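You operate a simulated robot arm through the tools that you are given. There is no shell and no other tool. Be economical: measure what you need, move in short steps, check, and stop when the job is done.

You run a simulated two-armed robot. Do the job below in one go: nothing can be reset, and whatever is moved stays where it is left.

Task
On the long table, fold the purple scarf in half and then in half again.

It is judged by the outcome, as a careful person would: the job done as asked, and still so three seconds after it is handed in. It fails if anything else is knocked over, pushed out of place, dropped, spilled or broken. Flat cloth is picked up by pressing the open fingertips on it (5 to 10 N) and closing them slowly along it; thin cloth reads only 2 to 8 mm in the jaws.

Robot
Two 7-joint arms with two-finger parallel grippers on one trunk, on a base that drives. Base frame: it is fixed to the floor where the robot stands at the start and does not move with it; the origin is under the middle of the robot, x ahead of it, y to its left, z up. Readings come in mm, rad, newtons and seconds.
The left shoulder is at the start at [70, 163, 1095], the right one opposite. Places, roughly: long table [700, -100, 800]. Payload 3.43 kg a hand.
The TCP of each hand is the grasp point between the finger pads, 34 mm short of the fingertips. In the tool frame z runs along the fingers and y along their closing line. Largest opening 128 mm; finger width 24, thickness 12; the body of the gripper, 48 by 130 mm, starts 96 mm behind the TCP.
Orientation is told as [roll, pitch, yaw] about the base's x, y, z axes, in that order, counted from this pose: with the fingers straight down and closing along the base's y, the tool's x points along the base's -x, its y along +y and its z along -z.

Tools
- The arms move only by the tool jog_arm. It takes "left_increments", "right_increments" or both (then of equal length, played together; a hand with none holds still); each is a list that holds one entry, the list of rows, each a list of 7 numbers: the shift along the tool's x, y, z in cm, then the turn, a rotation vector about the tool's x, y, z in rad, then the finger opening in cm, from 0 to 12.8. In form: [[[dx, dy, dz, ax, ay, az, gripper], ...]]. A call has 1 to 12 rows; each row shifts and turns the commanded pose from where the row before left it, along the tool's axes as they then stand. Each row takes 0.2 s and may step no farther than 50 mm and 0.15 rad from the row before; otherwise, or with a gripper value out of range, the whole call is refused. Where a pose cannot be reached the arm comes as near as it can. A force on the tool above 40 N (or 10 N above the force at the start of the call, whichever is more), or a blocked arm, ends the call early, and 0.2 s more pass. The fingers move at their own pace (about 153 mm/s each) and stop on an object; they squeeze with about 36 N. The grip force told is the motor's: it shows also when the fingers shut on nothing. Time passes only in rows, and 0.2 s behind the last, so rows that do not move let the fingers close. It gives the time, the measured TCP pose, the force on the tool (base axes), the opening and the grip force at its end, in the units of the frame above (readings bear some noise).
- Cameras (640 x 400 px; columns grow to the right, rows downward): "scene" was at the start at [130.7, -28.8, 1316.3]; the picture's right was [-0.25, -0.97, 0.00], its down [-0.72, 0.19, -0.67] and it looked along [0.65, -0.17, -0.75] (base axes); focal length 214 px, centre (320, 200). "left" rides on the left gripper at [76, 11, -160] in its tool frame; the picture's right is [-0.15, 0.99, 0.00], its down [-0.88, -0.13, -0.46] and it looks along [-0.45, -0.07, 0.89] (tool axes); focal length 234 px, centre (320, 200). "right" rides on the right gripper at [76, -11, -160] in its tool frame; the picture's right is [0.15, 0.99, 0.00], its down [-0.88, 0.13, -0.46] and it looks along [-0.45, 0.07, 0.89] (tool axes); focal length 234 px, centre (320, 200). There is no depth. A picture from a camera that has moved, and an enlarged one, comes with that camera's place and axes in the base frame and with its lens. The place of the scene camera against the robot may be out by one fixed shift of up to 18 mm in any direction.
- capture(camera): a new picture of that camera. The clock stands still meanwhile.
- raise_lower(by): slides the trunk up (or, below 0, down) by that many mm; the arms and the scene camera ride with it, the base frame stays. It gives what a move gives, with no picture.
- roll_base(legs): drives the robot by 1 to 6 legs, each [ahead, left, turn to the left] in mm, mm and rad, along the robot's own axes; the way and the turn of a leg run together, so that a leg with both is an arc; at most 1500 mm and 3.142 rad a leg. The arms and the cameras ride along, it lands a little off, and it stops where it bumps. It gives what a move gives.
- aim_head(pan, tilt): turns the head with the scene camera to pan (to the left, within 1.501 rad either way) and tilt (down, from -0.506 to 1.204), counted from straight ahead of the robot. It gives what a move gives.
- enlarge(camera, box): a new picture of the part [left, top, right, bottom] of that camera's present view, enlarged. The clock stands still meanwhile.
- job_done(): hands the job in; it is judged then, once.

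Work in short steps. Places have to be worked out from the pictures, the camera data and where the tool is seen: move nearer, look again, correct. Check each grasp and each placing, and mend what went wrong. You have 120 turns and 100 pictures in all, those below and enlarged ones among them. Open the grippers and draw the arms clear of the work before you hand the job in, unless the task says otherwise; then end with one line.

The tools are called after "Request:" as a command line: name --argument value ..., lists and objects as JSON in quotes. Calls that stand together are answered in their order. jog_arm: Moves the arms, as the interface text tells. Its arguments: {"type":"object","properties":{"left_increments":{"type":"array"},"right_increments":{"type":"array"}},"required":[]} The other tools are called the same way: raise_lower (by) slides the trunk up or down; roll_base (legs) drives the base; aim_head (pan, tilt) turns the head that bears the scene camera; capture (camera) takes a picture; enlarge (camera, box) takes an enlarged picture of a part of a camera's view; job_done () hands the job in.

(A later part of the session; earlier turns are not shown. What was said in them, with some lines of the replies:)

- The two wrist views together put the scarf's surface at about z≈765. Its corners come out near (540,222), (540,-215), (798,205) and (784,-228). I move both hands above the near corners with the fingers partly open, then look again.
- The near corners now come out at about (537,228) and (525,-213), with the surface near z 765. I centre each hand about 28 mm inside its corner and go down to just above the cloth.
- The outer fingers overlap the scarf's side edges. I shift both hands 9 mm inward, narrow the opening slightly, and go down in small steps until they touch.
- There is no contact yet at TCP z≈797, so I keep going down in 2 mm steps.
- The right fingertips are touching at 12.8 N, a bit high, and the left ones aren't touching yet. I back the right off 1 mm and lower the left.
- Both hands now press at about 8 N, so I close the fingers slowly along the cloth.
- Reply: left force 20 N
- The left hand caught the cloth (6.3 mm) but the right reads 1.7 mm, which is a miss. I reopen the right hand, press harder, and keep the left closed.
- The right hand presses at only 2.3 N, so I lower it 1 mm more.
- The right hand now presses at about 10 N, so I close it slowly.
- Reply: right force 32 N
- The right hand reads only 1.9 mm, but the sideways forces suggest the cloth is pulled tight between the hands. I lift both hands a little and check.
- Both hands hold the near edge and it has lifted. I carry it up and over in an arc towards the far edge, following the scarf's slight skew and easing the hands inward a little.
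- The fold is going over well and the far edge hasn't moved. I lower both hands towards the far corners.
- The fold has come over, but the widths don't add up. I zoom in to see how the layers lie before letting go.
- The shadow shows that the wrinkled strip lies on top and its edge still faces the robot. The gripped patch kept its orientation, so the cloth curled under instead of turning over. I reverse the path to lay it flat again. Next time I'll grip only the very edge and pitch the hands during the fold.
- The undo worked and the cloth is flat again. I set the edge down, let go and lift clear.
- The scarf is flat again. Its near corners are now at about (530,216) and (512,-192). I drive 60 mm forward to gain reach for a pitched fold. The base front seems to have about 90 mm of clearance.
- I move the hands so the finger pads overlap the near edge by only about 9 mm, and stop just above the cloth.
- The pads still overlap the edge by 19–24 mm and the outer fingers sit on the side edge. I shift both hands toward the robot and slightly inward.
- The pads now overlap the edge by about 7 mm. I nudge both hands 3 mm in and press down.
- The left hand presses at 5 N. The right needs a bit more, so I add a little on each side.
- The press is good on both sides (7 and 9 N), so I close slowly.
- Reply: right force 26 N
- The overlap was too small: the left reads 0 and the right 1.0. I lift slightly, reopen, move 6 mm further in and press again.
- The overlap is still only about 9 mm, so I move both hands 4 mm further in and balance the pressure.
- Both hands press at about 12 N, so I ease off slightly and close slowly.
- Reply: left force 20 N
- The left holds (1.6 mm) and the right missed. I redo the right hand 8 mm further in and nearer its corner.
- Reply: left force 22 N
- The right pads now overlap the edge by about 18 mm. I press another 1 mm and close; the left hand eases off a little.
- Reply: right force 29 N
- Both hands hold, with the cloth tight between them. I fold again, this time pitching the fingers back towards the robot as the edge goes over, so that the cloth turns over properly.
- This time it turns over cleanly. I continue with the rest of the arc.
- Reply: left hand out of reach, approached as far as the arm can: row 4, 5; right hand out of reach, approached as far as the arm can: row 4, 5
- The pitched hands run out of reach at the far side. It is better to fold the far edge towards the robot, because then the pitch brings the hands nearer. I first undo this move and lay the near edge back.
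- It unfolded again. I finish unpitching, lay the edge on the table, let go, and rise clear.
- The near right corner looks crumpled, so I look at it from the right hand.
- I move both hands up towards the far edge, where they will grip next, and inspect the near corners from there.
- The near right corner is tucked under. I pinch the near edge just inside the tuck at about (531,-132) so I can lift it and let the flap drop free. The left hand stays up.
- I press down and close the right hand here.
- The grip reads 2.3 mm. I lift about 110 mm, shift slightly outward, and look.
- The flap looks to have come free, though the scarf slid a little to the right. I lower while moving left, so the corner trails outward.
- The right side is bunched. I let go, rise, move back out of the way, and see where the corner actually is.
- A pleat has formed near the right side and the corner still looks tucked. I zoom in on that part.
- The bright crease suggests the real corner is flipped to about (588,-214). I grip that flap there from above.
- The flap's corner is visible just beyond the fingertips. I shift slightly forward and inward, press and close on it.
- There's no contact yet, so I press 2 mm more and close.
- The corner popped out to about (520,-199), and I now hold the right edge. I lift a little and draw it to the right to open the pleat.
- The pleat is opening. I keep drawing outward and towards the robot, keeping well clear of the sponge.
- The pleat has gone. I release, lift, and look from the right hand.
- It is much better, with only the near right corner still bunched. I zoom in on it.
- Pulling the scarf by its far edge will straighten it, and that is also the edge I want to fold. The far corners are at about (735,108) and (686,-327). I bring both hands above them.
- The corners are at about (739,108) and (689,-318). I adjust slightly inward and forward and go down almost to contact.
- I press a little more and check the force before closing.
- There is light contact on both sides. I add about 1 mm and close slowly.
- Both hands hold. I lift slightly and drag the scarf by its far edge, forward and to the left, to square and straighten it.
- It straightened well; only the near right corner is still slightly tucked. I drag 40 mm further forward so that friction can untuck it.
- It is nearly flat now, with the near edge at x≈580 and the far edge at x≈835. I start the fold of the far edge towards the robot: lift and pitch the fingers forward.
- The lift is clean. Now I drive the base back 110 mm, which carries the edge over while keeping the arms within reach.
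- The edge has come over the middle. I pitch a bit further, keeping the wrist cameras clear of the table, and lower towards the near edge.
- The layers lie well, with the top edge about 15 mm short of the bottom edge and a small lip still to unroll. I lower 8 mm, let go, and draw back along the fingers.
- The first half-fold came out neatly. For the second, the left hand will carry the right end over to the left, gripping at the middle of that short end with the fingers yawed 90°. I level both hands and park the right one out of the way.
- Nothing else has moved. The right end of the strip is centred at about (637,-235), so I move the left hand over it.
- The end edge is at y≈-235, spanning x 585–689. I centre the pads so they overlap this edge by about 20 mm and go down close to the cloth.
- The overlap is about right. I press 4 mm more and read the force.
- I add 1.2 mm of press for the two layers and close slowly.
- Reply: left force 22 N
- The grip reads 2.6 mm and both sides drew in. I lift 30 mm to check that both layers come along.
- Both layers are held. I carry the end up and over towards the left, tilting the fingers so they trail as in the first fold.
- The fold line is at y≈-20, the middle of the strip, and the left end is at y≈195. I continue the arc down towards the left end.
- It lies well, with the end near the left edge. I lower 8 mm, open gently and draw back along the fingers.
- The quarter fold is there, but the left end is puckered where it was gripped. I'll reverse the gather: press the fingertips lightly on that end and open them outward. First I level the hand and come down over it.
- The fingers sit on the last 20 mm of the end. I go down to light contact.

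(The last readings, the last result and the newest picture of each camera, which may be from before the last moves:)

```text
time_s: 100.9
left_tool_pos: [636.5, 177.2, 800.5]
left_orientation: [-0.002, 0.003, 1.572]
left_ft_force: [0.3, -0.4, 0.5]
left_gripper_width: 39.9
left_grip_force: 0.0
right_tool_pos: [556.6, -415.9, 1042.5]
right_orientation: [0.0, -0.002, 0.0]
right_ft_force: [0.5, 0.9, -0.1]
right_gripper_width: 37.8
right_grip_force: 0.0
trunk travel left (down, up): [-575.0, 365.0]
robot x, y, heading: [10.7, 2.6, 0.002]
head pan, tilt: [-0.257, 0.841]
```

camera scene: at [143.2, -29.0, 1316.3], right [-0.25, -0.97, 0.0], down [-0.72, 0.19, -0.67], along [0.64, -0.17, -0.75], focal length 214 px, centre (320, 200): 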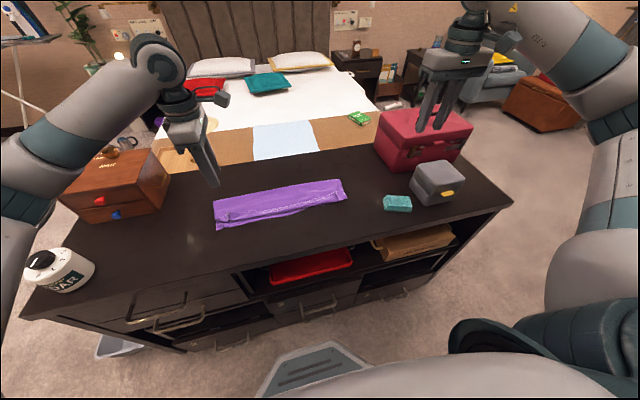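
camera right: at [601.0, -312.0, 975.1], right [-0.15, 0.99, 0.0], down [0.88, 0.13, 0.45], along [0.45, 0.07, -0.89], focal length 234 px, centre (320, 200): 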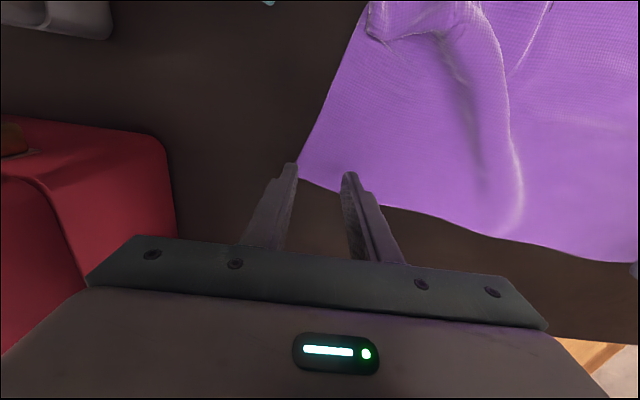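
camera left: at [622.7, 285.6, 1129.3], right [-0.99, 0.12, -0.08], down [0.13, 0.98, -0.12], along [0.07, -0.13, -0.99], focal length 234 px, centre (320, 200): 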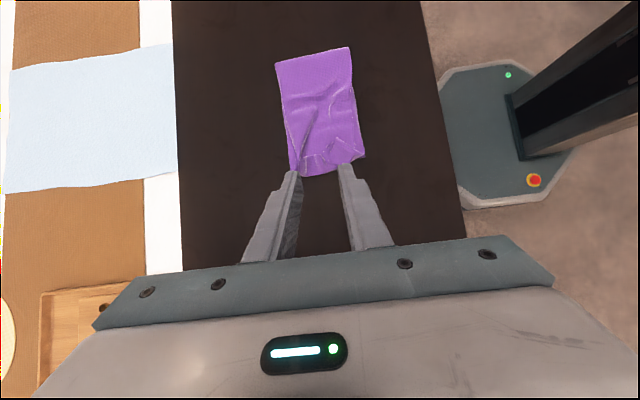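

I go down 2 mm more to a light press, open outward to spread the end, then lift straight up.

Request:
jog_arm --left_increments '[[[0, 0, 0.2, 0, 0, 0, 4], [0, 0, 0.08, 0, 0, 0, 4.6], [0, 0, 0, 0, 0, 0, 5.4], [0, 0, 0, 0, 0, 0, 6.2], [0, 0, 0, 0, 0, 0, 7], [0, 0, 0, 0, 0, 0, 7.8], [0, 0, 0, 0, 0, 0, 8.4], [0, 0, 0, 0, 0, 0, 8.8], [0, 0, -1, 0, 0, 0, 8.8], [0, 0, -3, 0, 0, 0, 8.8], [0, 0, -4, 0, 0, 0, 8.8], [0, 0, -4, 0, 0, 0, 8.8]]]'

Request:
capture --camera "left"

Request:
enlarge --camera "scene" --box '[200, 160, 312, 230]'

```text
time_s: 103.5
left_tool_pos: [637.4, 175.5, 919.1]
left_orientation: [-0.002, 0.002, 1.573]
left_ft_force: [0.3, -0.3, 0.2]
left_gripper_width: 88.2
left_grip_force: 0.0
right_tool_pos: [556.4, -418.5, 1042.5]
right_orientation: [0.0, -0.003, 0.001]
right_ft_force: [-0.4, -0.3, -0.5]
right_gripper_width: 38.1
right_grip_force: 0.1
trunk travel left (down, up): [-575.0, 365.0]
robot x, y, heading: [11.6, 0.1, -0.003]
head pan, tilt: [-0.257, 0.841]
```

```text
12 pictures are left
camera left: at [627.2, 101.0, 1078.8], right [-0.99, 0.15, 0.0], down [0.13, 0.88, 0.45], along [0.07, 0.45, -0.89], focal length 234 px, centre (320, 200)
```

left: 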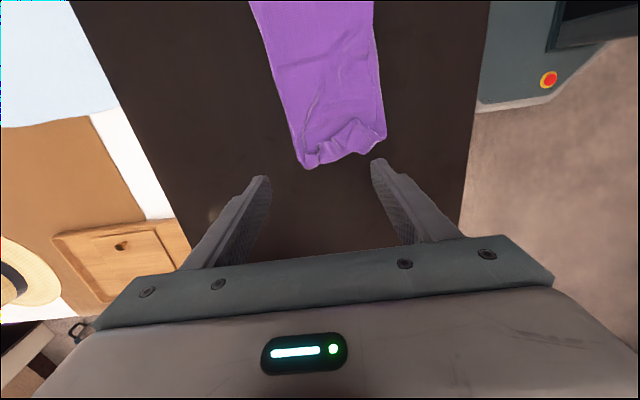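

```text
5.71 times, centred on (256, 195) of scene
camera zoom: at [141.4, -29.5, 1316.3], right [-0.25, -0.97, 0.0], down [-0.72, 0.19, -0.67], along [0.65, -0.17, -0.74], focal length 1226 px, centre (686, 229)
```

zoom: 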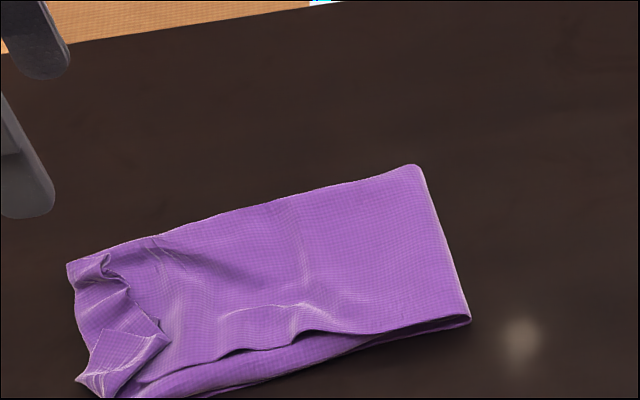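

The stack is sound; just the near corner's lip is turned back. I close the fingers and sweep them outward just above the cloth to flip that lip flat.

Request:
jog_arm --left_increments '[[[2.5, 3.4, 0, 0, 0, 0, 0], [0, 0, 4, 0, 0, 0, 0], [0, 0, 4, 0, 0, 0, 0], [0, 0, 3, 0, 0, 0, 0], [0, 0, 0.5, 0, 0, 0, 0], [-1.3, 0.1, 0, 0, 0, 0, 0], [-1.3, 0.2, 0, 0, 0, 0, 0], [-1.3, 0.2, 0, 0, 0, 0, 0], [-1.3, 0.2, 0, 0, 0, 0, 0], [-1.3, 0.2, 0, 0, 0, 0, 0], [0, 0, -4, 0, 0, 0, 0], [0, 0, -4, 0, 0, 0, 0]]]'

Request:
enlarge --camera "scene" --box '[200, 160, 312, 230]'

```text
time_s: 106.1
left_tool_pos: [593.0, 217.0, 884.3]
left_orientation: [-0.001, 0.002, 1.57]
left_ft_force: [-0.7, -0.1, -0.1]
left_gripper_width: 0.0
left_grip_force: 33.0
right_tool_pos: [556.3, -417.3, 1042.2]
right_orientation: [0.001, -0.003, 0.001]
right_ft_force: [0.0, -1.3, 0.0]
right_gripper_width: 38.0
right_grip_force: 0.1
trunk travel left (down, up): [-575.0, 365.0]
robot x, y, heading: [10.9, -1.1, -0.002]
head pan, tilt: [-0.257, 0.841]
```

```text
5.71 times, centred on (256, 195) of scene
camera zoom: at [141.5, -29.0, 1316.3], right [-0.25, -0.97, 0.0], down [-0.72, 0.19, -0.67], along [0.65, -0.17, -0.74], focal length 1226 px, centre (686, 229)
```

zoom: 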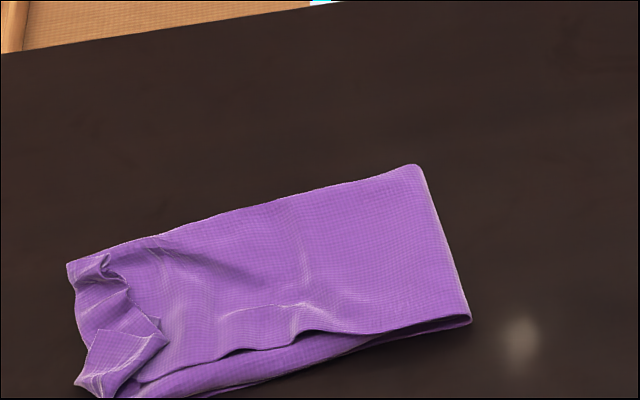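

The sweep passed just above the lip. I repeat it 4 mm lower, lightly touching the cloth.

Request:
jog_arm --left_increments '[[[3.5, -0.6, 0, 0, 0, 0, 0], [3.4, -0.6, 0, 0, 0, 0, 0], [0, 0, 4, 0, 0, 0, 0], [0, 0, 3.5, 0, 0, 0, 0], [0, 0, 0.9, 0, 0, 0, 0], [-1.2, 0.15, 0, 0, 0, 0, 0], [-1.3, 0.2, 0, 0, 0, 0, 0], [-1.3, 0.2, 0, 0, 0, 0, 0], [-1.3, 0.2, 0, 0, 0, 0, 0], [-1.3, 0.2, 0, 0, 0, 0, 0], [-0.5, 0, -3, 0, 0, 0, 0], [0, 0, -4, 0, 0, 0, 0]]]'

Request:
enlarge --camera "scene" --box '[200, 160, 312, 230]'

```text
time_s: 108.7
left_tool_pos: [597.5, 215.9, 869.4]
left_orientation: [-0.002, 0.001, 1.573]
left_ft_force: [-0.2, -0.3, 0.9]
left_gripper_width: 0.0
left_grip_force: 32.8
right_tool_pos: [556.5, -418.0, 1041.8]
right_orientation: [0.001, -0.002, 0.0]
right_ft_force: [-0.3, 0.3, -0.7]
right_gripper_width: 38.2
right_grip_force: 0.2
trunk travel left (down, up): [-575.0, 365.0]
robot x, y, heading: [10.1, 0.4, 0.003]
head pan, tilt: [-0.257, 0.841]
```

```text
5.71 times, centred on (256, 195) of scene
camera zoom: at [141.4, -29.3, 1316.3], right [-0.25, -0.97, 0.0], down [-0.72, 0.19, -0.67], along [0.65, -0.17, -0.74], focal length 1226 px, centre (686, 229)
```

zoom: 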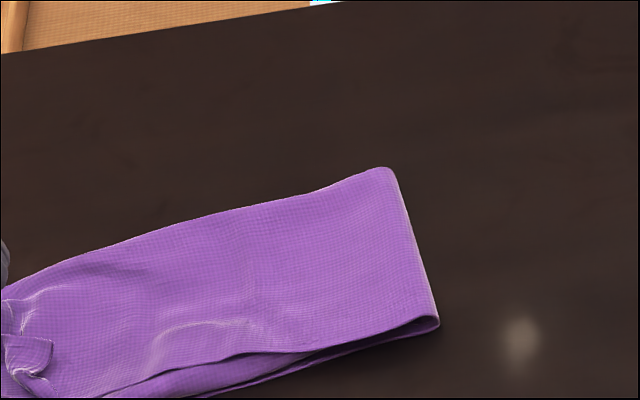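

That dragged the stack a little to the left. I rise clear and check the whole thing.

Request:
jog_arm --left_increments '[[[0, 0, -4, 0, 0, 0, 0], [-3, 3, -3, 0, 0, 0, 0], [-3, 4, -2, 0, 0, 0, 0]]]'

Request:
enlarge --camera "scene" --box '[180, 150, 308, 230]'

```text
refused: row 2 steps farther than a row can; nothing moved
```

```text
5.00 times, centred on (244, 190) of scene
camera zoom: at [141.4, -29.3, 1316.3], right [-0.25, -0.97, 0.0], down [-0.72, 0.19, -0.67], along [0.65, -0.17, -0.74], focal length 1072 px, centre (700, 250)
```

zoom: 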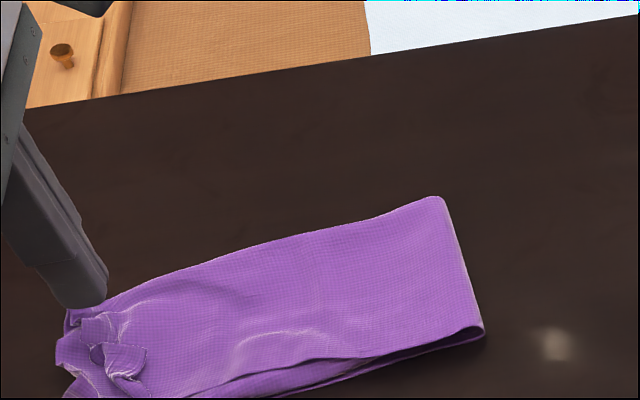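

The stack is still folded, but the top end is crumpled at the near left. I lift away and look from the left hand.

Request:
jog_arm --left_increments '[[[0, 0, -4, 0, 0, 0, 2], [0, 0, -4, 0, 0, 0, 4], [2, -2, 0, 0, 0, 0, 4], [2, -2, 0, 0, 0, 0, 4]]]'

Request:
enlarge --camera "left" --box '[200, 0, 460, 200]'

```text
time_s: 109.7
left_tool_pos: [637.6, 177.8, 949.0]
left_orientation: [-0.002, 0.003, 1.573]
left_ft_force: [-0.4, -0.5, 0.1]
left_gripper_width: 40.1
left_grip_force: 0.1
right_tool_pos: [558.2, -418.3, 1040.8]
right_orientation: [0.001, -0.001, 0.001]
right_ft_force: [-0.1, -0.3, 0.7]
right_gripper_width: 38.0
right_grip_force: 0.1
trunk travel left (down, up): [-575.0, 365.0]
robot x, y, heading: [11.2, -2.4, 0.001]
head pan, tilt: [-0.257, 0.841]
```

```text
2.00 times, centred on (330, 100) of left
camera zoom: at [627.0, 104.0, 1109.6], right [-0.99, 0.14, 0.0], down [0.13, 0.88, 0.45], along [0.07, 0.45, -0.89], focal length 468 px, centre (300, 400)
```

zoom: 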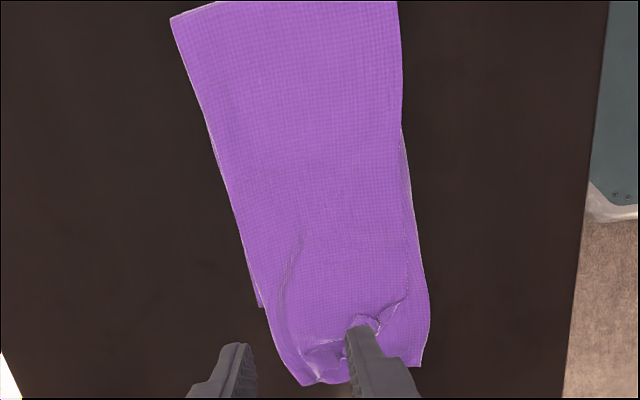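

The scarf is folded in quarters with the ends about level, and only a small pucker remains at one end. I raise the left arm clear and take a final look.

Request:
jog_arm --left_increments '[[[0, 0, -4, 0, 0, 0, 6], [0, 0, -4, 0, 0, 0, 8], [-3, 0, -3, 0, 0, 0, 8], [-4, 1, 0, 0, 0, 0, 8], [-4, 2, 0, 0, 0, 0, 8], [0, 3, 0, 0, 0, 0, 8], [0, 3, 0, 0, 0, 0, 8]]]' --right_increments '[[[0, 0, 0, 0, 0, 0, 8], [0, 0, 0, 0, 0, 0, 8], [0, 0, 0, 0, 0, 0, 8], [0, 0, 0, 0, 0, 0, 8], [0, 0, 0, 0, 0, 0, 8], [0, 0, 0, 0, 0, 0, 8], [0, 0, 0, 0, 0, 0, 8]]]'

Request:
capture --camera "scene"

Request:
enlarge --camera "scene" --box '[170, 150, 330, 250]'

```text
time_s: 111.3
left_tool_pos: [545.8, 288.3, 1057.6]
left_orientation: [-0.002, 0.004, 1.572]
left_ft_force: [-0.7, 0.2, -0.3]
left_gripper_width: 80.2
left_grip_force: 0.1
right_tool_pos: [556.8, -417.6, 1043.2]
right_orientation: [0.0, -0.004, 0.0]
right_ft_force: [-0.2, 0.0, -0.2]
right_gripper_width: 80.0
right_grip_force: 0.1
trunk travel left (down, up): [-575.0, 365.0]
robot x, y, heading: [9.2, 1.7, 0.005]
head pan, tilt: [-0.257, 0.841]
```

```text
6 pictures are left
camera scene: at [141.2, -28.2, 1316.5], right [-0.25, -0.97, 0.0], down [-0.72, 0.19, -0.67], along [0.65, -0.17, -0.74], focal length 214 px, centre (320, 200)
```

scene: 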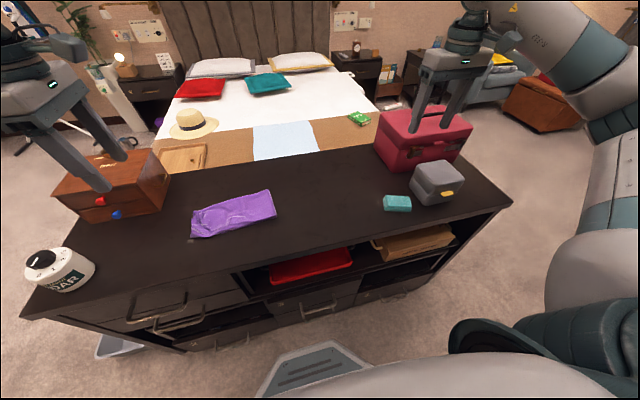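

```text
4.00 times, centred on (250, 200) of scene
camera zoom: at [141.2, -28.2, 1316.5], right [-0.25, -0.97, 0.0], down [-0.72, 0.19, -0.67], along [0.65, -0.17, -0.74], focal length 858 px, centre (600, 200)
```

zoom: 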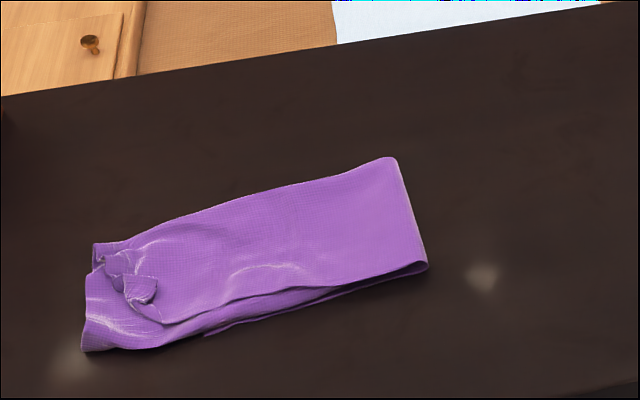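

The scarf lies folded in half twice, everything else is where it was, and both arms are clear with open grippers. I hand it in.

Request:
job_done

```text
The job is handed in.
```

The purple scarf is folded in half and then in half again on the long table; the left end is still a little puckered, the layers are slightly out of line, and it lies a little left of where it started.
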